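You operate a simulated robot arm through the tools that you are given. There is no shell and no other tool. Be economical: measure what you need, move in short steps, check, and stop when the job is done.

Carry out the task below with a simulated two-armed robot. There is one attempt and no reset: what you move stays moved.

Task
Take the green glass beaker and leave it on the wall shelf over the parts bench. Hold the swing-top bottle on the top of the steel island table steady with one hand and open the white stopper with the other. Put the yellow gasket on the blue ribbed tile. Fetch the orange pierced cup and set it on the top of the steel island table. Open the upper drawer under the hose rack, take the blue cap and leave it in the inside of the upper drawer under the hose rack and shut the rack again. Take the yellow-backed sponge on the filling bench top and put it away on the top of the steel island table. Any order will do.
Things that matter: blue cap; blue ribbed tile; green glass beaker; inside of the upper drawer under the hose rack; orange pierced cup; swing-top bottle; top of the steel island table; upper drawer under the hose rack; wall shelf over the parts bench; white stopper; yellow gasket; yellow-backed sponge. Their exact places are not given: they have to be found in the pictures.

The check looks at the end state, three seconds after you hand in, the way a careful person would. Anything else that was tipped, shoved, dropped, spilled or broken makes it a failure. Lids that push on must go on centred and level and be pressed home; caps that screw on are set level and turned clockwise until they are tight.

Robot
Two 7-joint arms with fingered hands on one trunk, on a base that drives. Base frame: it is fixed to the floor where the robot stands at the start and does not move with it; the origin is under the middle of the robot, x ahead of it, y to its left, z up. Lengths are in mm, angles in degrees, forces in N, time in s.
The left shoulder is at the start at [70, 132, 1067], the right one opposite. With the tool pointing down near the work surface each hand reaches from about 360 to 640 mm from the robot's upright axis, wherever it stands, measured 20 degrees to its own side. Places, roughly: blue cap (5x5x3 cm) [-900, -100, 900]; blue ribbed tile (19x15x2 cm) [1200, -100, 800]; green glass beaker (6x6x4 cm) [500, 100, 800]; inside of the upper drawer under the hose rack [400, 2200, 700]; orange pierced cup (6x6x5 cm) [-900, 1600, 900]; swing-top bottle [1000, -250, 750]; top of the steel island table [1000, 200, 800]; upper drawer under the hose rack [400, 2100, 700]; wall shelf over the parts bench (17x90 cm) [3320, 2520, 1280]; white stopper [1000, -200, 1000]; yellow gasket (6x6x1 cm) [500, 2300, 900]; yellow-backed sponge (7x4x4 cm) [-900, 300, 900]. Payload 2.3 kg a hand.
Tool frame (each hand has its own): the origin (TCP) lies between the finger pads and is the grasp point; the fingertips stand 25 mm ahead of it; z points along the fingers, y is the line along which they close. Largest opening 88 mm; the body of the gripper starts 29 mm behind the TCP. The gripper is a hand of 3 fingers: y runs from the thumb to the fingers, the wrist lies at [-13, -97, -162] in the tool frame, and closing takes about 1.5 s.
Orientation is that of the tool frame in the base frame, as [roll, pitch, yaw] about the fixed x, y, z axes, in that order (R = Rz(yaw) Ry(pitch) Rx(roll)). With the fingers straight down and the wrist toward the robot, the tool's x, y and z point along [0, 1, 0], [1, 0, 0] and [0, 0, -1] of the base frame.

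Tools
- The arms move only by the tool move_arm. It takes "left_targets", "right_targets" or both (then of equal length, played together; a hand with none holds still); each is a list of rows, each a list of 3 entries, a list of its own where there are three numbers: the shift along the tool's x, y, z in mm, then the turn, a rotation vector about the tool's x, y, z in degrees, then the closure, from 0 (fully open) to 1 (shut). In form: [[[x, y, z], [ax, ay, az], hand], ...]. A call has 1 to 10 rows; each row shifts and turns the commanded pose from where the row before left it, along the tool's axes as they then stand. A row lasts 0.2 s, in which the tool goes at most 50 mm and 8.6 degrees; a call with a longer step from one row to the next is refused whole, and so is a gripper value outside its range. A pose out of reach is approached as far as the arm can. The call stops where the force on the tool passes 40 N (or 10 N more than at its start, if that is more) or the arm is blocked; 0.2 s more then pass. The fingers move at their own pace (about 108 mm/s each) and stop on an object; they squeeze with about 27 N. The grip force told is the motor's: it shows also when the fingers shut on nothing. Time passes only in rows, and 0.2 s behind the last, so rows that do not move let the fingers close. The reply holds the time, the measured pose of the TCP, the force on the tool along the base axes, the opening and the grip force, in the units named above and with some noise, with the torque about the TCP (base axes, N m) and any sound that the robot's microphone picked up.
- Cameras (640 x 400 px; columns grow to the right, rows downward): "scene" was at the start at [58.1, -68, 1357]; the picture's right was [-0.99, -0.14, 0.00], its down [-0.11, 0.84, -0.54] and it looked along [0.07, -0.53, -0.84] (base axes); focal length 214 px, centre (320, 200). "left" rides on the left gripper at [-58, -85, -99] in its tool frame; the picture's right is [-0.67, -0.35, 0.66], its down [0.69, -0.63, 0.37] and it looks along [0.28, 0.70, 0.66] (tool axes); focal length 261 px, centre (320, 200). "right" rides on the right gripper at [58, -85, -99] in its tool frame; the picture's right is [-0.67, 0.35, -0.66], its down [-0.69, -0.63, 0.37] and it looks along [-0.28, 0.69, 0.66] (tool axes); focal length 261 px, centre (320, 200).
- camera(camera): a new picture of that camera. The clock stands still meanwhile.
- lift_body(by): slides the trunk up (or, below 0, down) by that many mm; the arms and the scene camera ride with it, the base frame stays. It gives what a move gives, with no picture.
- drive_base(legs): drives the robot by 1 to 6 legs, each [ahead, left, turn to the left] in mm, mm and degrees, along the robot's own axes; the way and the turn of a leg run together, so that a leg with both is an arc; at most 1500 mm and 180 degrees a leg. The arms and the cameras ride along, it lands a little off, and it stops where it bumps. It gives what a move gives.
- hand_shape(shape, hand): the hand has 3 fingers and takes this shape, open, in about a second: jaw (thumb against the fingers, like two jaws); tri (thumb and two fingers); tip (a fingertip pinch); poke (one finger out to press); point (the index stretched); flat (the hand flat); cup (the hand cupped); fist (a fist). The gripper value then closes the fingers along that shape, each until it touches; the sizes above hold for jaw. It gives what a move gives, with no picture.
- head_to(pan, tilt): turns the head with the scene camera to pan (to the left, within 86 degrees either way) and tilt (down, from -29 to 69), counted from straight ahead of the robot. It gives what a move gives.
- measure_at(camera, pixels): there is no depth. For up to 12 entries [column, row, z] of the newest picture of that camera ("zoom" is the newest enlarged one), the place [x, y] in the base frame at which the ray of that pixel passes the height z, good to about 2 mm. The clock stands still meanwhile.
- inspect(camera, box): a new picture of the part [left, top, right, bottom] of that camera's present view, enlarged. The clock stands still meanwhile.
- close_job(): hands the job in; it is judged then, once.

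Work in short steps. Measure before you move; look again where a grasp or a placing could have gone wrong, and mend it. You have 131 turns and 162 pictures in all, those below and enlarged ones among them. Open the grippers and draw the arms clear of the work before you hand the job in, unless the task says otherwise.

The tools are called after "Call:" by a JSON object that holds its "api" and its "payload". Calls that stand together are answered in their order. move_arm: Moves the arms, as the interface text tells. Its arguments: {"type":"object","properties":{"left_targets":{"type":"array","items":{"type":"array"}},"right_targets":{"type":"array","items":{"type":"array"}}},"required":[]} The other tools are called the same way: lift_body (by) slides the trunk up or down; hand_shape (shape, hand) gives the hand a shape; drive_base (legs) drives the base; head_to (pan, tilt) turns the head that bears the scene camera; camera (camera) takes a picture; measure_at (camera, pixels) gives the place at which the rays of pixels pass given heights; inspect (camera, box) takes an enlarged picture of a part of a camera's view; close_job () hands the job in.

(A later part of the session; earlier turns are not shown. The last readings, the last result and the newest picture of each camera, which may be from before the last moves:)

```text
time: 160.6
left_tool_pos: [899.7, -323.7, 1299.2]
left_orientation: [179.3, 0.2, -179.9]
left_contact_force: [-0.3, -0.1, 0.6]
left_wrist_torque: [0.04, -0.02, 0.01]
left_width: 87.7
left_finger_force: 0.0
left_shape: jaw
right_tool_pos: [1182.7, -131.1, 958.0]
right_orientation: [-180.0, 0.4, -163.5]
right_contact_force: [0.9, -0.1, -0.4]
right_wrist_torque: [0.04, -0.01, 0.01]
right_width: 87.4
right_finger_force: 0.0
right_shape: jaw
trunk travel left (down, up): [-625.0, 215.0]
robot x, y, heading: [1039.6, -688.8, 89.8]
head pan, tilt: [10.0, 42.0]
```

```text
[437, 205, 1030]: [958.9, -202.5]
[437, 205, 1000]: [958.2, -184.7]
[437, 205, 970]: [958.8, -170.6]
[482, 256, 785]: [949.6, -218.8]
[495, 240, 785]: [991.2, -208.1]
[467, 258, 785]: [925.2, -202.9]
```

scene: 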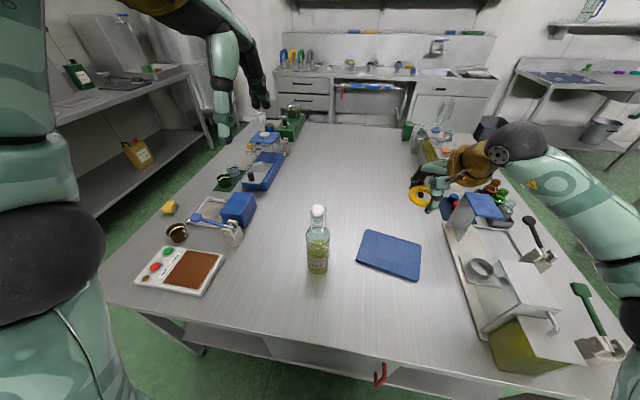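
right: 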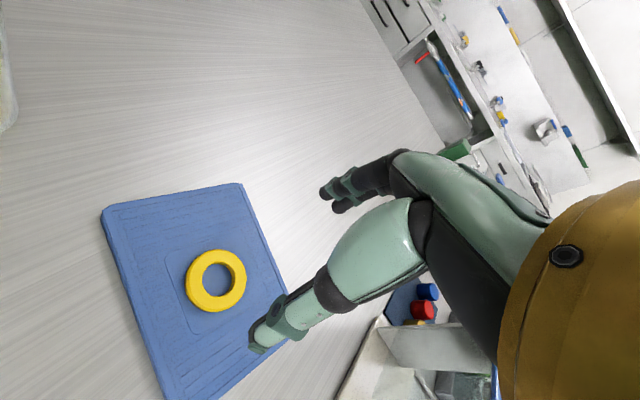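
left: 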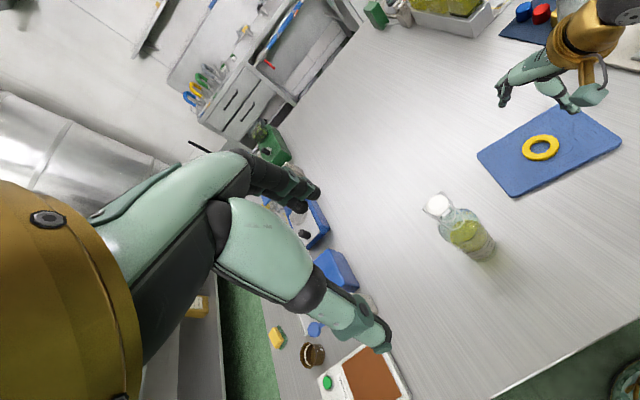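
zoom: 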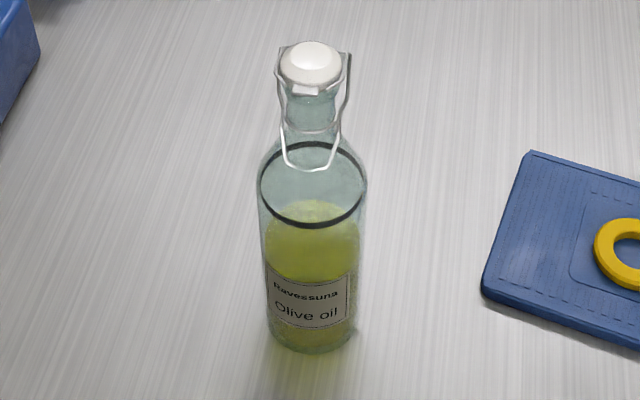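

Bottle axis ≈(958,-198), Ø≈66, top ≈1030. I bring the left hand down beside the table edge and rotate it to point forward for a side grip.

Call:
{"api": "move_arm", "payload": {"left_targets": [[[0, 5, 45], [0, 0, 0], 0], [[0, 5, 45], [0, 0, 0], 0], [[0, 0, 45], [0, 0, 0], 0], [[0, 0, 45], [0, 0, 0], 0], [[0, 0, 45], [0, 0, 0], 0], [[0, 0, 45], [0, 0, 0], 0], [[0, 0, 0], [-8.5, 0, 0], 0], [[0, 0, 0], [-8.5, 0, 0], 0], [[0, 0, 0], [-8.5, 0, 0], 0], [[0, 0, 0], [-8.5, 0, 0], 0]]}}

Call:
{"api": "move_arm", "payload": {"left_targets": [[[0, 0, 0], [-8.5, 0, 0], 0], [[0, 0, 0], [-8.5, 0, 0], 0], [[0, 0, 0], [-8.5, 0, 0], 0], [[0, 0, 0], [-8.5, 0, 0], 0], [[0, 0, 0], [-8.5, 0, 0], 0], [[0, 0, 0], [-8.5, 0, 0], 0], [[0, 0, 0], [-5, 0, 0], 0], [[0, 0, 0], [0, 0, 8.5], 0], [[0, 0, 0], [0, 0, 8.5], 0], [[0, 0, 0], [0, 0, 8.5], 0]]}}

Call:
{"api": "camera", "payload": {"camera": "scene"}}

```text
time: 162.8
left_tool_pos: [908.9, -274.8, 1041.4]
left_orientation: [145.3, 0.3, 179.9]
left_contact_force: [0.2, -0.3, -0.7]
left_wrist_torque: [0.0, -0.03, -0.01]
left_width: 87.6
left_finger_force: 0.1
left_shape: jaw
left hand out of reach, approached as far as the arm can: row 9, 10
right_tool_pos: [1182.6, -129.8, 958.3]
right_orientation: [180.0, 0.4, -163.4]
right_contact_force: [0.2, -1.1, -0.3]
right_wrist_torque: [0.01, -0.01, 0.02]
right_width: 87.6
right_finger_force: 0.0
right_shape: jaw
trunk travel left (down, up): [-625.0, 215.0]
robot x, y, heading: [1041.3, -687.4, 90.0]
head pan, tilt: [10.0, 42.0]
```

```text
time: 165.0
left_tool_pos: [914.7, -252.4, 1045.4]
left_orientation: [89.3, -25.4, -179.7]
left_contact_force: [0.7, 0.4, -0.7]
left_wrist_torque: [0.03, 0.02, 0.01]
left_width: 87.7
left_finger_force: 0.1
left_shape: jaw
left hand out of reach, approached as far as the arm can: row 1, 2
right_tool_pos: [1181.7, -130.3, 956.6]
right_orientation: [179.9, 0.3, -163.5]
right_contact_force: [0.0, 0.6, -0.1]
right_wrist_torque: [0.02, -0.02, -0.01]
right_width: 87.7
right_finger_force: 0.0
right_shape: jaw
trunk travel left (down, up): [-625.0, 215.0]
robot x, y, heading: [1038.0, -683.3, 90.1]
head pan, tilt: [10.0, 42.0]
```

```text
74 pictures are left
```

scene: 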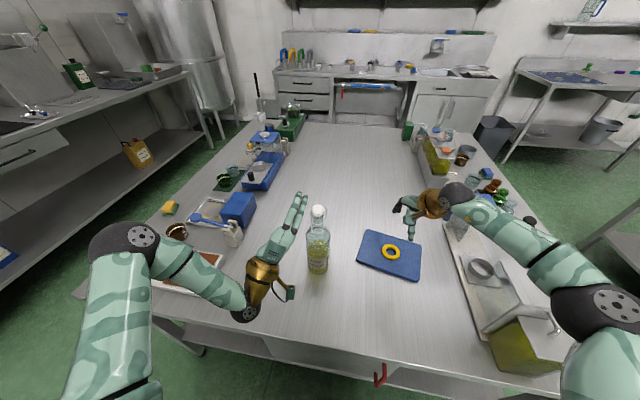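

The fingers are beside the bottle's left; I draw back 45 mm first, then finish the roll.

Call:
{"api": "move_arm", "payload": {"left_targets": [[[10, 0, -25], [0, 0, 0], 0], [[10, 0, -20], [0, 0, 0], 0], [[0, 0, 0], [0, 0, 8.1], 0], [[0, 0, 0], [0, 0, 8.1], 0], [[0, 0, 0], [0, 0, 8.1], 0], [[0, 0, 0], [0, 0, 8.1], 0], [[0, 0, 0], [0, 0, 8.1], 0], [[0, 0, 0], [0, 0, 8.1], 0], [[0, 0, 0], [0, 0, 8.1], 0], [[0, 0, 0], [0, 0, 8.1], 0]]}}

Call:
{"api": "camera", "payload": {"camera": "left"}}

```text
time: 167.2
left_tool_pos: [892.1, -281.8, 1050.0]
left_orientation: [-23.8, -89.2, -66.3]
left_contact_force: [0.2, -0.1, 0.0]
left_wrist_torque: [0.04, -0.01, -0.01]
left_width: 88.1
left_finger_force: 0.0
left_shape: jaw
left hand out of reach, approached as far as the arm can: row 4, 5, 7, 9
right_tool_pos: [1181.3, -129.9, 957.0]
right_orientation: [179.9, 0.2, -163.4]
right_contact_force: [-0.4, 0.1, -0.4]
right_wrist_torque: [0.01, 0.01, -0.04]
right_width: 87.9
right_finger_force: 0.1
right_shape: jaw
trunk travel left (down, up): [-625.0, 215.0]
robot x, y, heading: [1039.0, -688.5, 89.8]
head pan, tilt: [10.0, 42.0]
```

```text
73 pictures are left
```

left: 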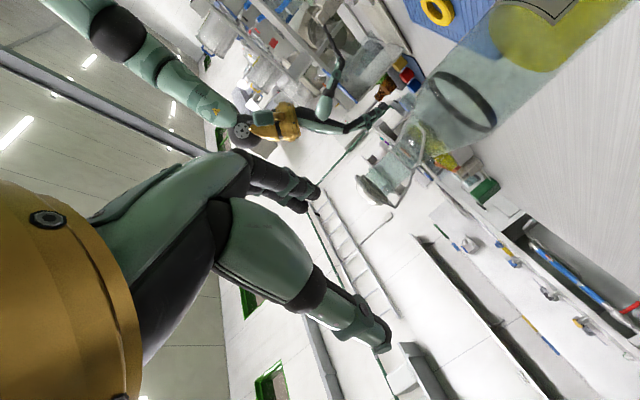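

Orientation is right (x up, closing along x). I check where the warming plate lies relative to the hand's way down.

Call:
{"api": "measure_at", "payload": {"camera": "scene", "pixels": [[223, 262, 800], [200, 297, 790], [243, 236, 790], [236, 212, 850]]}}

Call:
{"api": "camera", "payload": {"camera": "scene"}}

```text
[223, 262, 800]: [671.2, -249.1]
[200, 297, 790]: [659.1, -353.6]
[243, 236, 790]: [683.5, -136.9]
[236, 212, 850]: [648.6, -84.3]
```

```text
72 pictures are left
```

scene: 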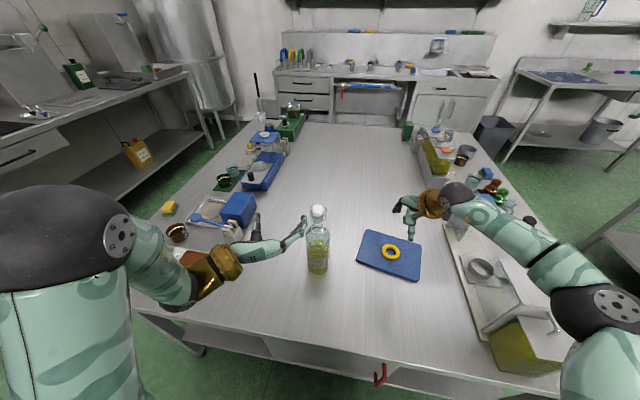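

The plate's edge is at x≈671, clear. I descend to z≈870 and shift right to align with the bottle.

Call:
{"api": "move_arm", "payload": {"left_targets": [[[-36, 0, 0], [0, 0, 0], 0], [[-36, 0, 0], [0, 0, 0], 0], [[-36, 0, 0], [0, 0, 0], 0], [[-36, 0, 0], [0, 0, 0], 0], [[-36, 0, 0], [0, 0, 0], 0], [[0, 0, 0], [0, 0, 0], 0]]}}

Call:
{"api": "camera", "payload": {"camera": "left"}}

Call:
{"api": "camera", "payload": {"camera": "scene"}}

```text
time: 168.6
left_tool_pos: [893.6, -282.7, 867.0]
left_orientation: [-2.6, -89.2, -87.4]
left_contact_force: [-0.2, 0.8, -0.3]
left_wrist_torque: [-0.01, 0.01, -0.04]
left_width: 87.9
left_finger_force: 0.0
left_shape: jaw
right_tool_pos: [1181.5, -130.5, 958.1]
right_orientation: [179.9, 0.2, -163.4]
right_contact_force: [-0.1, 0.0, 0.3]
right_wrist_torque: [0.0, 0.0, 0.01]
right_width: 87.8
right_finger_force: 0.0
right_shape: jaw
trunk travel left (down, up): [-625.0, 215.0]
robot x, y, heading: [1044.7, -683.3, 89.8]
head pan, tilt: [10.0, 42.0]
```

```text
71 pictures are left
```

left: 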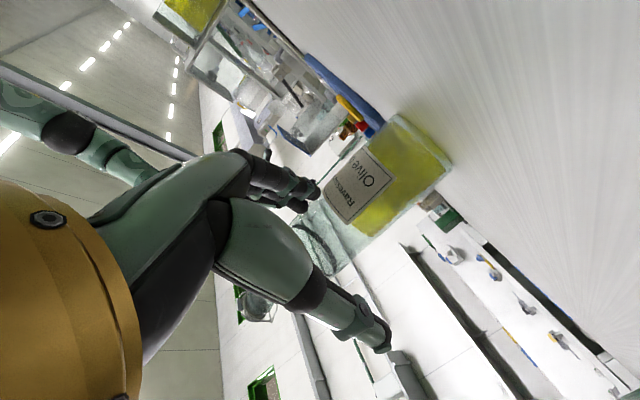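

```text
70 pictures are left
```

scene: 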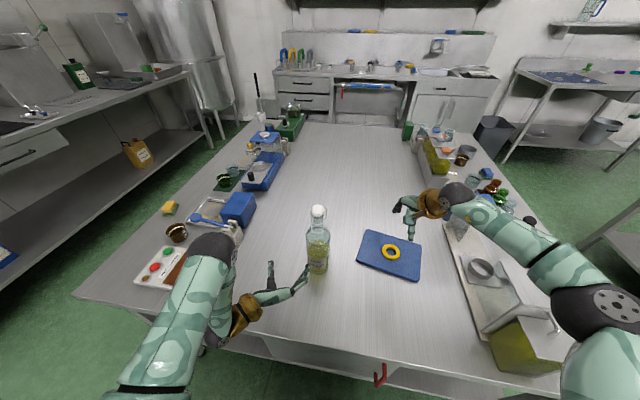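

Now shift right 64 mm in front of the bottle, then check.

Call:
{"api": "move_arm", "payload": {"left_targets": [[[0, 0, -8], [0, 0, 0], 0], [[0, 32, 0], [0, 0, 0], 0], [[0, 32, 0], [0, 0, 0], 0], [[0, 0, 0], [0, 0, 0], 0]]}}

Call:
{"api": "inspect", "payload": {"camera": "scene", "box": [240, 190, 400, 310]}}

Call:
{"api": "camera", "payload": {"camera": "left"}}

```text
time: 169.6
left_tool_pos: [956.2, -288.5, 869.9]
left_orientation: [-13.2, -89.4, -76.7]
left_contact_force: [0.1, -0.6, 0.2]
left_wrist_torque: [0.03, 0.01, 0.0]
left_width: 87.9
left_finger_force: 0.1
left_shape: jaw
right_tool_pos: [1180.8, -130.7, 958.0]
right_orientation: [-179.9, 0.2, -163.4]
right_contact_force: [0.7, 0.2, -0.6]
right_wrist_torque: [-0.01, 0.02, 0.0]
right_width: 87.4
right_finger_force: 0.1
right_shape: jaw
trunk travel left (down, up): [-625.0, 215.0]
robot x, y, heading: [1037.4, -683.3, 90.1]
head pan, tilt: [10.0, 42.0]
```

```text
3.33 times, centred on (320, 250) of scene
```

zoom: 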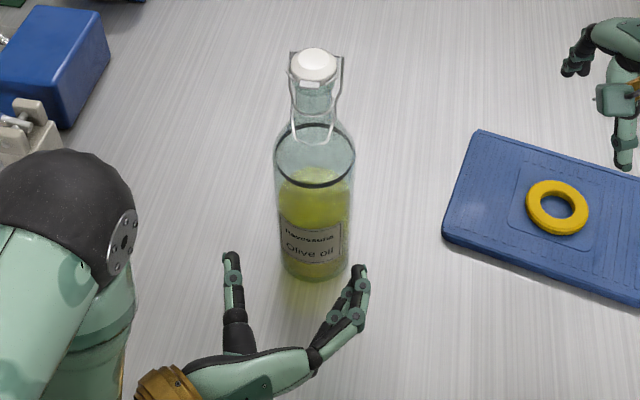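

```text
68 pictures are left
```

left: 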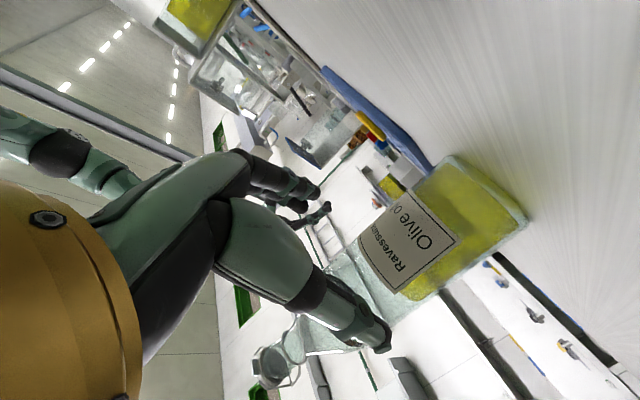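

Check the finger tips' places against the bottle axis at z=870.

Call:
{"api": "measure_at", "payload": {"camera": "zoom", "pixels": [[231, 262, 870], [357, 275, 870], [275, 215, 870], [352, 215, 870], [314, 275, 780]]}}

```text
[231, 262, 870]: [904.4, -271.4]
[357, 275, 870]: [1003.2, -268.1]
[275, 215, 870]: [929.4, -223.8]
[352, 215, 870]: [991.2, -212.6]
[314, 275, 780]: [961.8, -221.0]
```

Bottle centre ≈960, hand middle ≈955. I shift 4 mm and move forward 80 mm, then close gently.

Call:
{"api": "move_arm", "payload": {"left_targets": [[[0, 4, 15], [0, 0, 0], 0], [[0, 0, 20], [0, 0, 0], 0], [[0, 0, 20], [0, 0, 0], 0], [[0, 0, 14], [0, 0, 0], 0], [[0, 0, 8], [0, 0, 0], 0], [[0, 0, 0], [0, 0, 0], 0]]}}

Call:
{"api": "inspect", "payload": {"camera": "scene", "box": [240, 190, 400, 310]}}

```text
time: 171.0
left_tool_pos: [960.2, -212.4, 869.3]
left_orientation: [-7.6, -89.3, -82.4]
left_contact_force: [0.1, -0.2, -0.2]
left_wrist_torque: [-0.01, 0.0, 0.0]
left_width: 87.9
left_finger_force: 0.0
left_shape: jaw
right_tool_pos: [1181.8, -130.5, 958.3]
right_orientation: [179.8, 0.3, -163.5]
right_contact_force: [0.3, 0.3, -0.5]
right_wrist_torque: [-0.06, 0.0, 0.01]
right_width: 87.7
right_finger_force: 0.2
right_shape: jaw
trunk travel left (down, up): [-625.0, 215.0]
robot x, y, heading: [1042.6, -683.5, 89.7]
head pan, tilt: [10.0, 42.0]
```

```text
3.33 times, centred on (320, 250) of scene
```

zoom: 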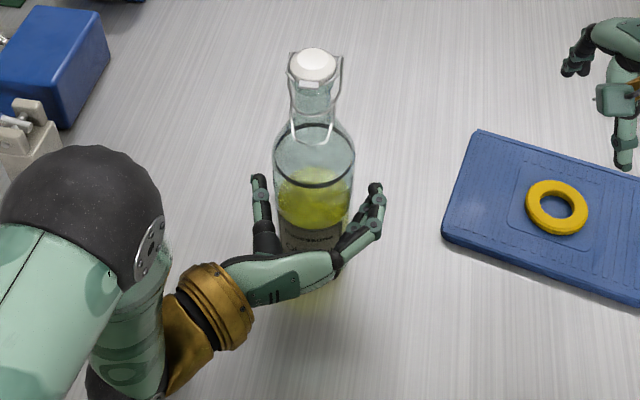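

The fingers straddle the bottle without contact. I close the left hand.

Call:
{"api": "move_arm", "payload": {"left_targets": [[[0, 0, 0], [0, 0, 0], 0.15], [[0, 0, 0], [0, 0, 0], 0.25], [[0, 0, 0], [0, 0, 0], 0.35], [[0, 0, 0], [0, 0, 0], 1], [[0, 0, 0], [0, 0, 0], 1], [[0, 0, 0], [0, 0, 0], 1], [[0, 0, 0], [0, 0, 0], 1]]}}

Call:
{"api": "inspect", "payload": {"camera": "scene", "box": [270, 190, 370, 290]}}

```text
time: 172.6
left_tool_pos: [959.8, -209.8, 870.0]
left_orientation: [-3.9, -89.5, -86.2]
left_contact_force: [-1.2, 2.2, 0.9]
left_wrist_torque: [0.08, 0.0, 0.01]
left_width: 59.1
left_finger_force: 27.4
left_shape: jaw
right_tool_pos: [1181.4, -130.6, 956.1]
right_orientation: [-180.0, 0.4, -163.4]
right_contact_force: [0.6, -0.4, 0.1]
right_wrist_torque: [0.02, 0.01, -0.04]
right_width: 87.8
right_finger_force: 0.1
right_shape: jaw
trunk travel left (down, up): [-625.0, 215.0]
robot x, y, heading: [1041.0, -684.3, 90.1]
head pan, tilt: [10.0, 42.0]
```

```text
4.00 times, centred on (320, 240) of scene
```

zoom: 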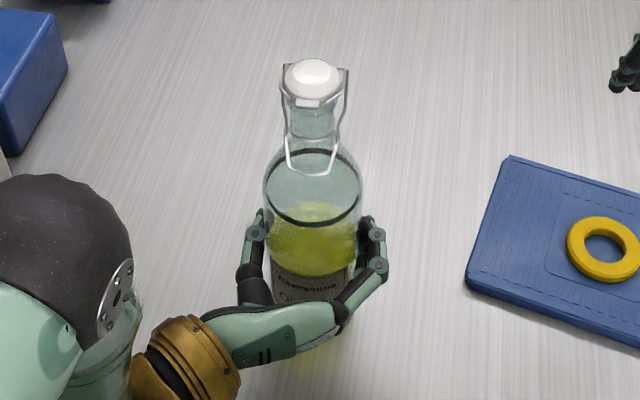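

Bottle is held. I raise the right hand and bring it over the stopper for a close look.

Call:
{"api": "move_arm", "payload": {"right_targets": [[[0, 0, -45], [0, 0, 8.3], 0], [[0, 0, -45], [0, 0, 8.3], 0], [[0, 0, -45], [0, 0, 0], 0], [[0, 0, -40], [0, 0, 0], 0], [[38, -11, 0], [0, 0, 0], 0], [[38, -11, 0], [0, 0, 0], 0], [[38, -11, 0], [0, 0, 0], 0], [[0, 0, 0], [0, 0, 0], 0]]}}

Call:
{"api": "camera", "payload": {"camera": "right"}}

Call:
{"api": "camera", "payload": {"camera": "scene"}}

```text
time: 174.4
left_tool_pos: [960.7, -210.9, 869.4]
left_orientation: [-15.0, -89.3, -75.0]
left_contact_force: [-1.6, 1.8, 0.7]
left_wrist_torque: [-0.01, -0.02, -0.01]
left_width: 58.5
left_finger_force: 27.3
left_shape: jaw
right_tool_pos: [1068.8, -170.4, 1132.8]
right_orientation: [179.9, 0.2, -180.0]
right_contact_force: [-0.5, 0.0, -0.8]
right_wrist_torque: [-0.04, 0.02, -0.02]
right_width: 87.6
right_finger_force: 0.0
right_shape: jaw
right hand out of reach, approached as far as the arm can: row 4
trunk travel left (down, up): [-625.0, 215.0]
robot x, y, heading: [1040.5, -687.5, 89.8]
head pan, tilt: [10.0, 42.0]
```

```text
65 pictures are left
```

right: 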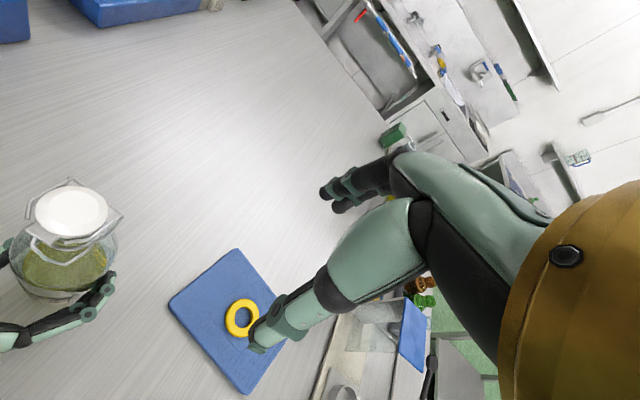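

```text
64 pictures are left
```

scene: 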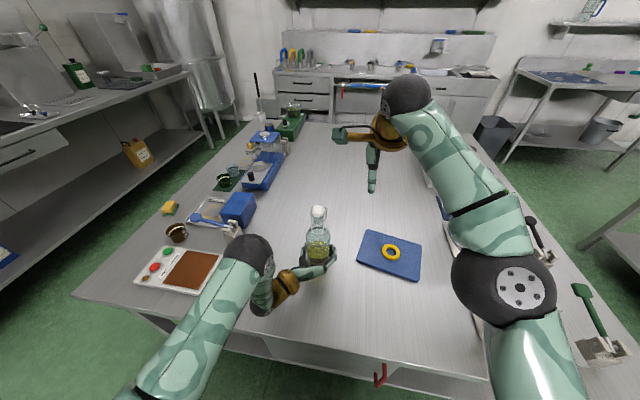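

Zoom on the stopper from this right camera position.

Call:
{"api": "inspect", "payload": {"camera": "right", "box": [0, 150, 160, 320]}}

Call:
{"api": "inspect", "payload": {"camera": "scene", "box": [295, 190, 345, 240]}}

```text
2.35 times, centred on (80, 235) of right
```

zoom: 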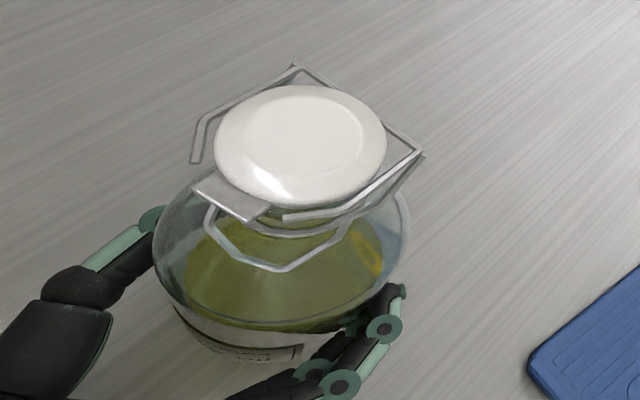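

```text
8.00 times, centred on (320, 215) of scene
```

zoom: 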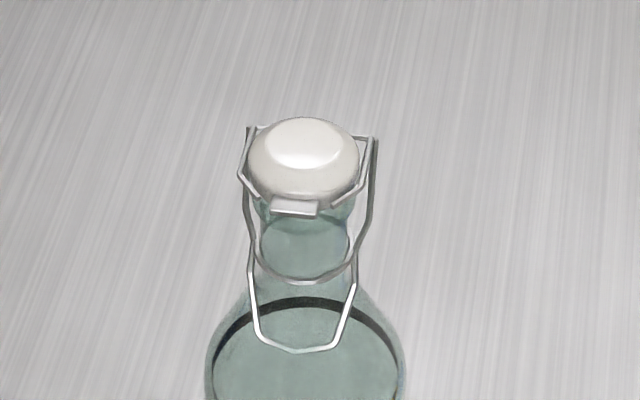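

The stopper hinges at the back (wire corners), with a lift tab at the front. I triangulate tab (scene 317,216; right 42,233), tab tip and hinge corners.

Call:
{"api": "measure_at", "payload": {"camera": "scene", "pixels": [[317, 216, 990], [317, 216, 1005], [317, 216, 1020], [311, 206.3, 1005], [311, 206.3, 1020], [327, 207.5, 1005], [327, 207.5, 1020], [317.9, 208, 1030]]}}

Call:
{"api": "measure_at", "payload": {"camera": "right", "pixels": [[41.7, 233, 990], [41.7, 233, 1005], [41.7, 233, 1020], [68.5, 178.4, 1005], [68.5, 178.4, 1020], [123.4, 216, 1005], [123.4, 216, 1020], [71.5, 210, 1030]]}}

```text
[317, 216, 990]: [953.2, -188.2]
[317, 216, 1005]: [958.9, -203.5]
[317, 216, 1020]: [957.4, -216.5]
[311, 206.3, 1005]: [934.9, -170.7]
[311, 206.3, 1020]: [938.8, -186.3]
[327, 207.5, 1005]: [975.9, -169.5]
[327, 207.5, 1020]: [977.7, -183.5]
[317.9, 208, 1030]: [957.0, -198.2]
```

```text
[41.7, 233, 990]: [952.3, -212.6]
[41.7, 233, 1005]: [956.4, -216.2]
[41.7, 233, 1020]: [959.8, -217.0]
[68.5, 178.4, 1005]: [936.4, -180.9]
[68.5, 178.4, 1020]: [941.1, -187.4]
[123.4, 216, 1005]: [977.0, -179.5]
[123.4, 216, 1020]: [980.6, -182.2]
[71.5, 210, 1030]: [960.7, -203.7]
```

Hinge at y≈-185, z≈1020; tab at (958,-217,1018). I'll push the tab up from below with a single finger: try the poke shape and see its geometry.

Call:
{"api": "hand_shape", "payload": {"hand": "right", "shape": "poke"}}

Call:
{"api": "camera", "payload": {"camera": "right"}}

Call:
{"api": "inspect", "payload": {"camera": "scene", "box": [320, 80, 440, 200]}}

```text
time: 175.3
left_tool_pos: [959.3, -212.4, 870.7]
left_orientation: [-10.9, -89.5, -79.1]
left_contact_force: [-1.4, -0.3, -0.6]
left_wrist_torque: [0.0, -0.01, 0.04]
left_width: 58.4
left_finger_force: 26.9
left_shape: jaw
right_tool_pos: [1068.8, -169.8, 1132.5]
right_orientation: [180.0, 0.3, -180.0]
right_contact_force: [-0.9, -0.3, -0.1]
right_wrist_torque: [-0.01, 0.03, 0.0]
right_width: 0.2
right_finger_force: 0.1
right_shape: poke
trunk travel left (down, up): [-625.0, 215.0]
robot x, y, heading: [1038.7, -681.0, 90.2]
head pan, tilt: [10.0, 42.0]
```

```text
61 pictures are left
```

right: 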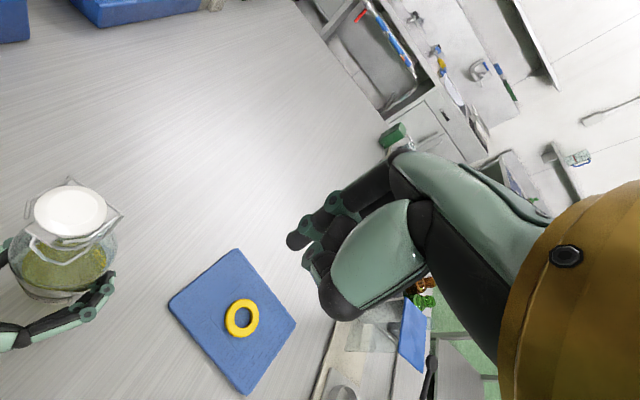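

```text
3.33 times, centred on (380, 140) of scene
```

zoom: 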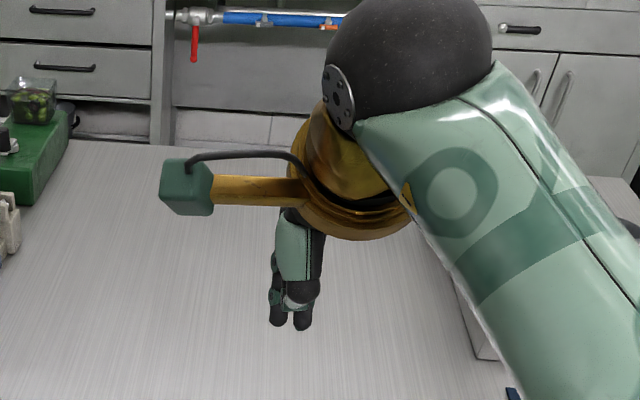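

I work out the poke fingertip's place in the base frame from the scene view.

Call:
{"api": "measure_at", "payload": {"camera": "zoom", "pixels": [[277, 325, 1090], [277, 325, 1107], [277, 325, 1120], [303, 328, 1107], [303, 328, 1120], [303, 328, 1090]]}}

Call:
{"api": "measure_at", "payload": {"camera": "right", "pixels": [[291, 242, 1090], [291, 242, 1107], [291, 242, 1120], [325, 310, 1120], [325, 310, 1107]]}}

```text
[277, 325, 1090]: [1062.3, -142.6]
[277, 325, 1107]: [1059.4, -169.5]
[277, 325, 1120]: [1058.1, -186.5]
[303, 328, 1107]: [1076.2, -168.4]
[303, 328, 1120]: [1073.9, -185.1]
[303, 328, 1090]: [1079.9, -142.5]
```

```text
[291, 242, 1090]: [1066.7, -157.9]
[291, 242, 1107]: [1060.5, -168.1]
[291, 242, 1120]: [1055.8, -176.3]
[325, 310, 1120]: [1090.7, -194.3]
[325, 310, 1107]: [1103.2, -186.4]
```

The single fingertip under a tiny tab is chancy; better: grip the stopper's sides from the front with the jaw (closing along x) and turn the hand about the hinge axis. I reset to jaw, draw back and rotate the right hand to point forward.

Call:
{"api": "hand_shape", "payload": {"hand": "right", "shape": "jaw"}}

Call:
{"api": "move_arm", "payload": {"right_targets": [[[0, -40, 0], [0, 0, 0], 0], [[0, -40, 0], [0, 0, 0], 0], [[0, -30, 0], [0, 0, 0], 0], [[0, 0, 0], [-8.5, 0, 0], 0], [[0, 0, 0], [-8.5, 0, 0], 0], [[0, 0, 0], [-8.5, 0, 0], 0], [[0, 0, 0], [-8.5, 0, 0], 0], [[0, 0, 0], [-8.5, 0, 0], 0], [[0, 0, 0], [-8.5, 0, 0], 0], [[0, 0, 0], [-8.5, 0, 0], 0]]}}

Call:
{"api": "move_arm", "payload": {"right_targets": [[[0, 0, 0], [-8.5, 0, 0], 0], [[0, 0, 0], [-8.5, 0, 0], 0], [[0, 0, 0], [-8.5, 0, 0], 0], [[0, 0, 0], [-5, 0, 0], 0], [[0, 0, 0], [0, 0, -8.5], 0], [[0, 0, 0], [0, 0, -8.5], 0], [[0, 0, 0], [0, 0, -8.5], 0], [[0, 0, 0], [0, 0, -8.5], 0], [[0, 0, 0], [0, 0, -8.5], 0], [[0, 0, 0], [0, 0, -8.5], 0]]}}

Call:
{"api": "camera", "payload": {"camera": "scene"}}

```text
time: 176.2
left_tool_pos: [960.1, -212.2, 870.3]
left_orientation: [-7.3, -89.3, -82.7]
left_contact_force: [-1.7, 0.0, 0.0]
left_wrist_torque: [0.01, -0.05, 0.0]
left_width: 58.7
left_finger_force: 27.4
left_shape: jaw
right_tool_pos: [1068.9, -169.9, 1131.3]
right_orientation: [180.0, 0.3, 179.9]
right_contact_force: [-0.5, -0.8, -0.1]
right_wrist_torque: [-0.02, 0.0, -0.02]
right_width: 87.7
right_finger_force: 0.2
right_shape: jaw
trunk travel left (down, up): [-625.0, 215.0]
robot x, y, heading: [1036.7, -679.2, 89.9]
head pan, tilt: [10.0, 42.0]
```

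```text
time: 178.4
left_tool_pos: [961.0, -211.6, 869.7]
left_orientation: [-4.9, -89.4, -85.1]
left_contact_force: [-0.3, -0.7, -0.2]
left_wrist_torque: [0.0, 0.01, -0.03]
left_width: 58.6
left_finger_force: 26.8
left_shape: jaw
right_tool_pos: [1068.0, -280.5, 1131.1]
right_orientation: [120.2, 0.3, 180.0]
right_contact_force: [0.8, 0.5, -0.3]
right_wrist_torque: [-0.01, 0.0, -0.01]
right_width: 88.0
right_finger_force: 0.0
right_shape: jaw
trunk travel left (down, up): [-625.0, 215.0]
robot x, y, heading: [1040.4, -683.6, 89.8]
head pan, tilt: [10.0, 42.0]
```

```text
time: 180.6
left_tool_pos: [960.1, -210.6, 870.6]
left_orientation: [-0.8, -89.4, -89.1]
left_contact_force: [-0.4, -0.4, -0.4]
left_wrist_torque: [0.01, 0.01, -0.02]
left_width: 58.1
left_finger_force: 27.7
left_shape: jaw
right_tool_pos: [1067.9, -278.7, 1136.2]
right_orientation: [89.8, 51.2, 179.9]
right_contact_force: [0.0, -1.2, 0.2]
right_wrist_torque: [0.02, 0.01, 0.04]
right_width: 87.9
right_finger_force: 0.1
right_shape: jaw
right hand out of reach, approached as far as the arm can: row 4
trunk travel left (down, up): [-625.0, 215.0]
robot x, y, heading: [1038.4, -686.3, 90.0]
head pan, tilt: [10.0, 42.0]
```

```text
59 pictures are left
```

scene: 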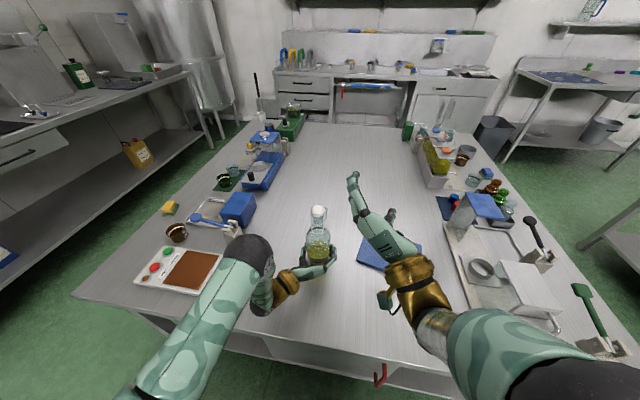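

Finish the roll (39° more) and lower to the stopper's height, staying right of the bottle.

Call:
{"api": "move_arm", "payload": {"right_targets": [[[0, 0, 0], [0, 0, -7.8], 0], [[0, 0, 0], [0, 0, -7.8], 0], [[0, 0, 0], [0, 0, -7.8], 0], [[0, 0, 0], [0, 0, -7.8], 0], [[0, 0, 0], [0, 0, -7.8], 0], [[38, 0, 0], [0, 0, 0], 0], [[38, 0, 0], [0, 0, 0], 0], [[34, 0, -5], [0, 0, 0], 0], [[0, 0, 0], [0, 0, 0], 0]]}}

Call:
{"api": "camera", "payload": {"camera": "scene"}}

```text
time: 182.6
left_tool_pos: [960.6, -212.7, 870.1]
left_orientation: [-9.2, -89.3, -80.7]
left_contact_force: [-0.7, 0.3, 0.1]
left_wrist_torque: [-0.04, -0.05, -0.01]
left_width: 58.3
left_finger_force: 27.1
left_shape: jaw
right_tool_pos: [1069.9, -283.6, 1024.3]
right_orientation: [-64.5, 89.6, 25.5]
right_contact_force: [0.6, 0.9, 0.1]
right_wrist_torque: [0.03, -0.03, -0.01]
right_width: 87.8
right_finger_force: 0.0
right_shape: jaw
trunk travel left (down, up): [-625.0, 215.0]
robot x, y, heading: [1040.5, -684.5, 90.0]
head pan, tilt: [10.0, 42.0]
```

```text
58 pictures are left
```

scene: 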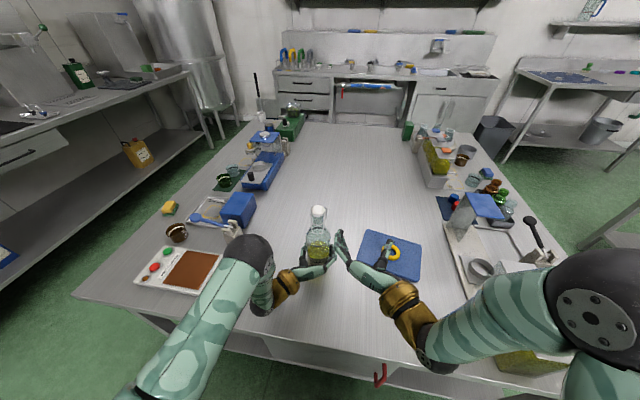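

Now move left 111 mm in front of the stopper and look closely.

Call:
{"api": "move_arm", "payload": {"right_targets": [[[0, 37, 0], [0, 0, 0], 0], [[0, 37, 0], [0, 0, 0], 0], [[0, 37, 0], [0, 0, 0], 0.15], [[0, 0, 0], [0, 0, 0], 0.2], [[0, 0, 0], [0, 0, 0], 0.2]]}}

Call:
{"api": "inspect", "payload": {"camera": "scene", "box": [280, 190, 380, 290]}}

Call:
{"api": "camera", "payload": {"camera": "right"}}

```text
time: 183.8
left_tool_pos: [960.6, -211.7, 870.9]
left_orientation: [-11.4, -89.4, -78.6]
left_contact_force: [-0.4, 0.4, -0.6]
left_wrist_torque: [-0.04, -0.04, -0.04]
left_width: 58.2
left_finger_force: 26.9
left_shape: jaw
right_tool_pos: [965.3, -275.7, 1035.9]
right_orientation: [83.2, 87.6, 171.6]
right_contact_force: [1.2, 0.4, 0.0]
right_wrist_torque: [0.02, -0.01, 0.03]
right_width: 70.6
right_finger_force: 0.1
right_shape: jaw
trunk travel left (down, up): [-625.0, 215.0]
robot x, y, heading: [1039.3, -687.9, 89.9]
head pan, tilt: [10.0, 42.0]
```

```text
4.00 times, centred on (330, 240) of scene
```

zoom: 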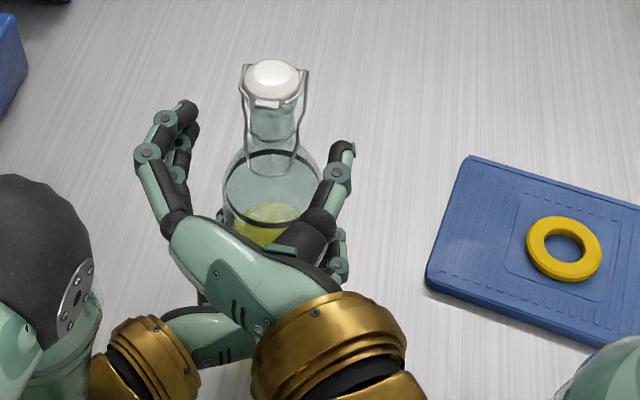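

```text
56 pictures are left
```

right: 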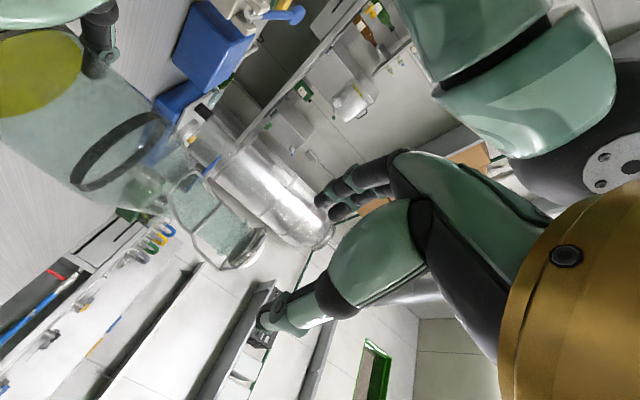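

Close; the hand sits 12 mm high and 7 mm right. I correct and advance partway.

Call:
{"api": "move_arm", "payload": {"right_targets": [[[12, 7, 0], [0, 0, 0], 0.2], [[0, 0, 15], [0, 0, 0], 0.2], [[0, 0, 15], [0, 0, 0], 0.2], [[0, 0, 0], [0, 0, 0], 0.2]]}}

Call:
{"api": "inspect", "payload": {"camera": "scene", "box": [280, 190, 380, 290]}}

Call:
{"api": "camera", "payload": {"camera": "right"}}

```text
time: 184.8
left_tool_pos: [960.5, -210.2, 870.2]
left_orientation: [-11.4, -89.3, -78.7]
left_contact_force: [0.3, -0.4, -0.6]
left_wrist_torque: [0.04, -0.02, 0.01]
left_width: 58.3
left_finger_force: 27.7
left_shape: jaw
right_tool_pos: [961.4, -243.8, 1021.3]
right_orientation: [89.0, 88.1, 177.2]
right_contact_force: [0.6, -0.1, 0.5]
right_wrist_torque: [-0.01, -0.02, 0.02]
right_width: 70.6
right_finger_force: 0.1
right_shape: jaw
trunk travel left (down, up): [-625.0, 215.0]
robot x, y, heading: [1038.5, -682.5, 89.8]
head pan, tilt: [10.0, 42.0]
```

```text
4.00 times, centred on (330, 240) of scene
```

zoom: 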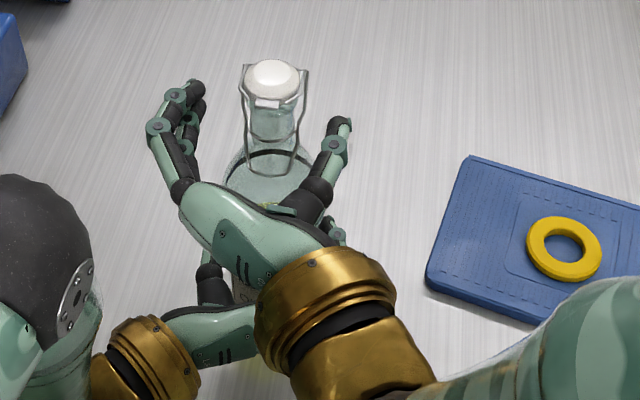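

```text
54 pictures are left
```

right: 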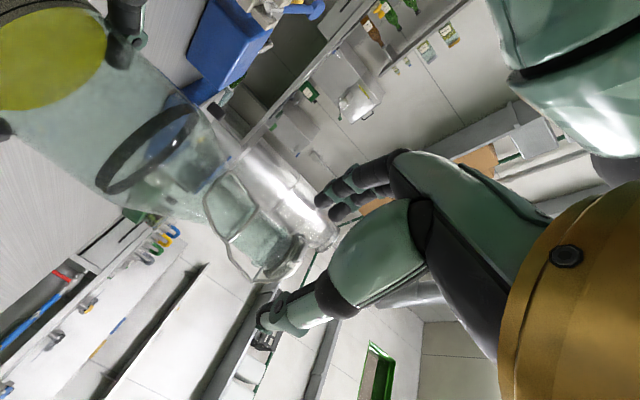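

Fingers flank the stopper at the right height. Advance 30 mm and close.

Call:
{"api": "move_arm", "payload": {"right_targets": [[[0, 3, 12], [0, 0, 0], 0.2], [[0, 0, 12], [0, 0, 0], 0.2], [[0, 0, 7], [0, 0, 0], 0.2], [[0, 0, 0], [0, 0, 0], 0.3], [[0, 0, 0], [0, 0, 0], 0.4], [[0, 0, 0], [0, 0, 0], 1], [[0, 0, 0], [0, 0, 0], 1], [[0, 0, 0], [0, 0, 0], 1]]}}

Call:
{"api": "inspect", "payload": {"camera": "scene", "box": [290, 190, 360, 260]}}

Call:
{"api": "inspect", "payload": {"camera": "right", "box": [180, 120, 420, 340]}}

```text
time: 186.6
left_tool_pos: [960.7, -211.6, 870.2]
left_orientation: [-9.3, -89.4, -80.8]
left_contact_force: [0.2, -3.9, 1.4]
left_wrist_torque: [0.04, -0.08, 0.03]
left_width: 58.0
left_finger_force: 26.7
left_shape: jaw
right_tool_pos: [953.8, -216.4, 1014.6]
right_orientation: [101.2, 89.1, -169.9]
right_contact_force: [-0.1, 1.6, 0.0]
right_wrist_torque: [-0.01, 0.0, 0.02]
right_width: 22.5
right_finger_force: 26.9
right_shape: jaw
trunk travel left (down, up): [-625.0, 215.0]
robot x, y, heading: [1040.7, -684.7, 89.9]
head pan, tilt: [10.0, 42.0]
```

```text
5.71 times, centred on (325, 225) of scene
```

zoom: 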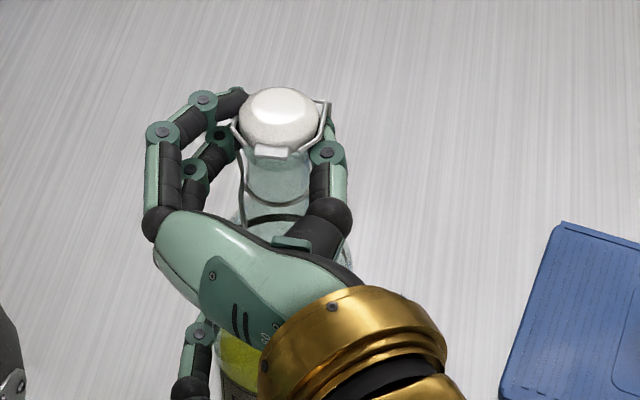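

```text
1.82 times, centred on (300, 230) of right
```

zoom: 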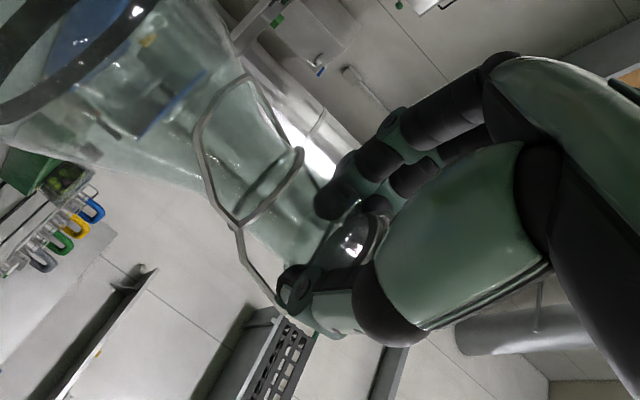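

TCP sank to z=1015, so it may pinch the neck. I reopen, raise to ≈1029 and close again on the dome.

Call:
{"api": "move_arm", "payload": {"right_targets": [[[0, 0, 0], [0, 0, 0], 0.4], [[0, 0, 0], [0, 0, 0], 0.2], [[0, 0, 0], [0, 0, 0], 0.2], [[-14, -3, 0], [0, 0, 0], 0.2], [[0, 0, 0], [0, 0, 0], 0.2], [[0, 0, 0], [0, 0, 0], 0.4], [[0, 0, 0], [0, 0, 0], 1], [[0, 0, 0], [0, 0, 0], 1], [[0, 0, 0], [0, 0, 0], 1]]}}

Call:
{"api": "inspect", "payload": {"camera": "scene", "box": [290, 190, 360, 260]}}

Call:
{"api": "inspect", "payload": {"camera": "right", "box": [180, 120, 420, 340]}}

```text
time: 188.6
left_tool_pos: [962.5, -212.7, 870.3]
left_orientation: [-17.6, -89.3, -72.6]
left_contact_force: [7.3, -3.3, 0.1]
left_wrist_torque: [0.0, 0.08, -0.17]
left_width: 58.1
left_finger_force: 26.4
left_shape: jaw
right_tool_pos: [962.3, -215.9, 1035.7]
right_orientation: [85.7, 88.0, 174.1]
right_contact_force: [-3.7, 0.8, 4.0]
right_wrist_torque: [-0.04, -0.03, 0.15]
right_width: 6.1
right_finger_force: 26.9
right_shape: jaw
trunk travel left (down, up): [-625.0, 215.0]
robot x, y, heading: [1041.0, -683.9, 89.7]
head pan, tilt: [10.0, 42.0]
```

```text
5.71 times, centred on (325, 225) of scene
```

zoom: 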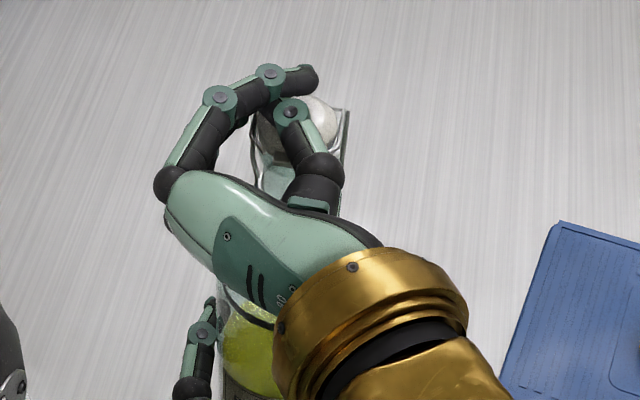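

```text
1.82 times, centred on (300, 230) of right
```

zoom: 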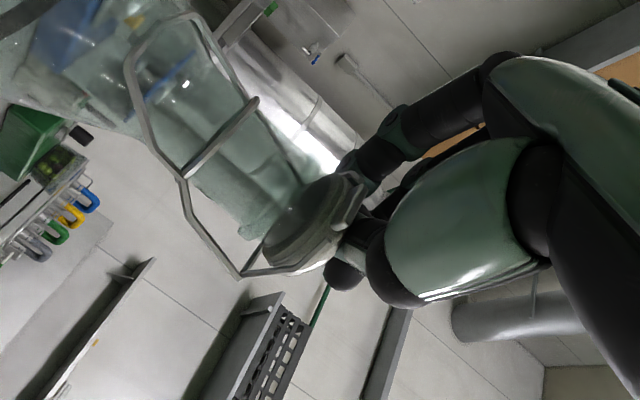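

It now closed above the dome. I reopen, lower ~13 mm to z≈1022, and close again.

Call:
{"api": "move_arm", "payload": {"right_targets": [[[0, 0, 0], [0, 0, 0], 0.4], [[0, 0, 0], [0, 0, 0], 0.2], [[0, 0, 0], [0, 0, 0], 0.2], [[6, 2, 0], [0, 0, 0], 0.2], [[5, 1, 2], [0, 0, 0], 0.2], [[0, 0, 0], [0, 0, 0], 0.2]]}}

Call:
{"api": "inspect", "payload": {"camera": "right", "box": [180, 120, 420, 340]}}

```text
time: 190.0
left_tool_pos: [960.4, -211.4, 870.4]
left_orientation: [-16.4, -89.4, -73.6]
left_contact_force: [-2.5, 0.3, 0.6]
left_wrist_torque: [0.03, 0.03, 0.02]
left_width: 58.2
left_finger_force: 27.7
left_shape: jaw
right_tool_pos: [955.7, -213.8, 1018.6]
right_orientation: [92.7, 88.9, -178.7]
right_contact_force: [0.3, 1.0, -0.1]
right_wrist_torque: [-0.01, 0.0, 0.01]
right_width: 70.1
right_finger_force: 0.1
right_shape: jaw
trunk travel left (down, up): [-625.0, 215.0]
robot x, y, heading: [1038.8, -681.7, 89.8]
head pan, tilt: [10.0, 42.0]
```

```text
1.82 times, centred on (300, 230) of right
```

zoom: 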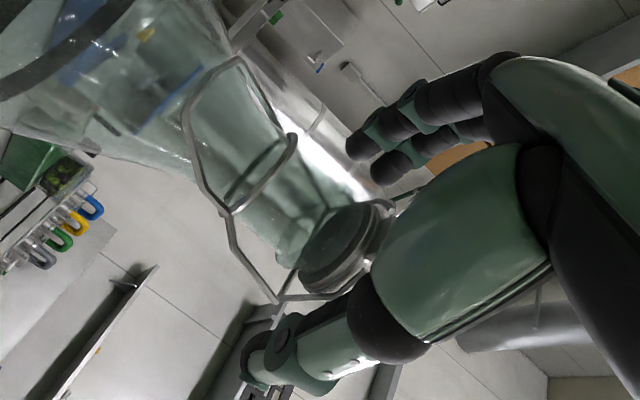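

Dome is between thumb and fingers. I raise 5 mm and close.

Call:
{"api": "move_arm", "payload": {"right_targets": [[[-5, -2, 0], [0, 0, 0], 0.2], [[0, 0, 0], [0, 0, 0], 0.3], [[0, 0, 0], [0, 0, 0], 0.4], [[0, 0, 0], [0, 0, 0], 0.5], [[0, 0, 0], [0, 0, 0], 1], [[0, 0, 0], [0, 0, 0], 1], [[0, 0, 0], [0, 0, 0], 1]]}}

Call:
{"api": "inspect", "payload": {"camera": "right", "box": [180, 120, 420, 340]}}

Call:
{"api": "inspect", "payload": {"camera": "scene", "box": [290, 190, 360, 260]}}

```text
time: 191.6
left_tool_pos: [960.3, -212.3, 870.6]
left_orientation: [-10.0, -89.3, -79.9]
left_contact_force: [-4.0, -2.4, 3.5]
left_wrist_torque: [0.05, -0.14, 0.09]
left_width: 57.5
left_finger_force: 26.5
left_shape: jaw
right_tool_pos: [958.1, -214.2, 1024.9]
right_orientation: [100.0, 88.6, -171.4]
right_contact_force: [2.2, 2.0, -0.5]
right_wrist_torque: [-0.06, 0.06, -0.1]
right_width: 18.9
right_finger_force: 26.5
right_shape: jaw
trunk travel left (down, up): [-625.0, 215.0]
robot x, y, heading: [1038.6, -691.4, 89.9]
head pan, tilt: [10.0, 42.0]
```

```text
1.82 times, centred on (300, 230) of right
```

zoom: 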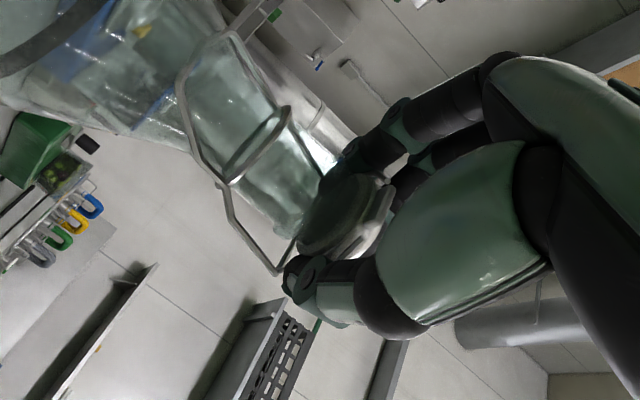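

```text
5.71 times, centred on (325, 225) of scene
```

zoom: 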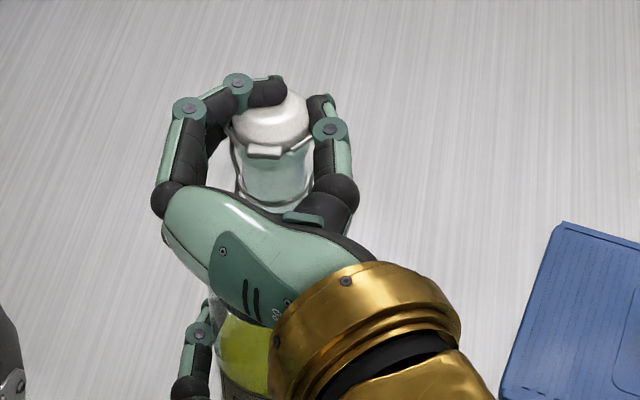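

The dome is gripped. I begin turning the hand about the hinge axis, three steps first.

Call:
{"api": "move_arm", "payload": {"right_targets": [[[-2.2, 0, 0.5], [0, 4.25, 0], 1], [[-2.2, 0, 0.5], [0, 4.25, 0], 1], [[-2.2, 0, 0.5], [0, 4.25, 0], 1], [[-2.2, 0, 0.5], [0, 4.25, 0], 1], [[-2.2, 0, 0.5], [0, 4.25, 0], 1], [[-2.2, 0, 0.5], [0, 4.25, 0], 1], [[0, 0, 0], [0, 0, 0], 1]]}}

Call:
{"api": "inspect", "payload": {"camera": "right", "box": [180, 120, 420, 340]}}

Call:
{"api": "inspect", "payload": {"camera": "scene", "box": [290, 190, 360, 260]}}

```text
time: 193.2
left_tool_pos: [960.1, -214.2, 873.1]
left_orientation: [-8.7, -89.1, -81.3]
left_contact_force: [-9.9, -3.7, 8.0]
left_wrist_torque: [0.17, -0.22, 0.19]
left_width: 56.5
left_finger_force: 27.2
left_shape: jaw
right_tool_pos: [948.6, -218.2, 1033.8]
right_orientation: [-179.2, 64.9, -89.2]
right_contact_force: [6.2, 2.7, 9.2]
right_wrist_torque: [0.35, -0.06, -0.17]
right_width: 18.4
right_finger_force: 27.0
right_shape: jaw
trunk travel left (down, up): [-625.0, 215.0]
robot x, y, heading: [1038.7, -683.0, 89.8]
head pan, tilt: [10.0, 42.0]
```

```text
1.82 times, centred on (300, 230) of right
```

zoom: 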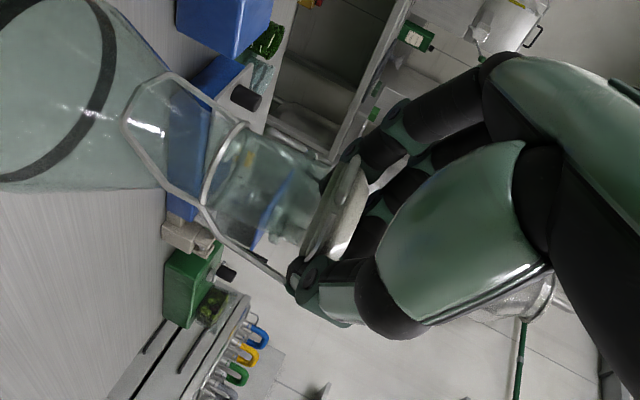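

```text
5.71 times, centred on (325, 225) of scene
```

zoom: 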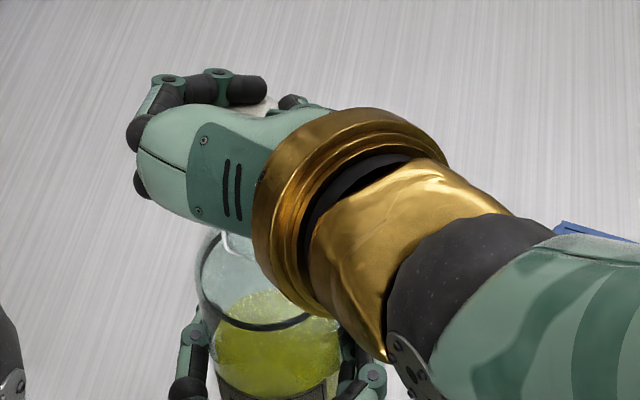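

I zoom in more to see if the dome has lifted off the mouth.

Call:
{"api": "inspect", "payload": {"camera": "right", "box": [250, 170, 340, 270]}}

```text
4.00 times, centred on (295, 220) of right
```

zoom: 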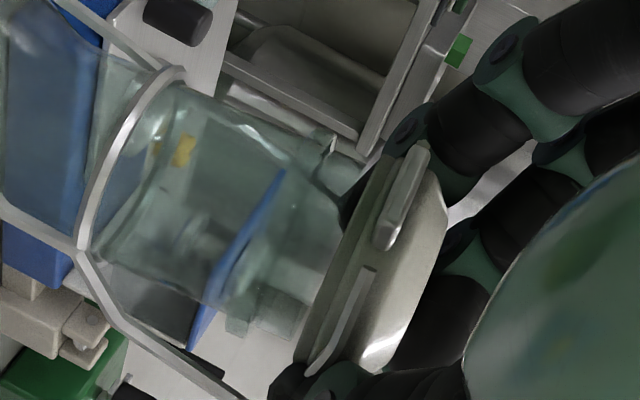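

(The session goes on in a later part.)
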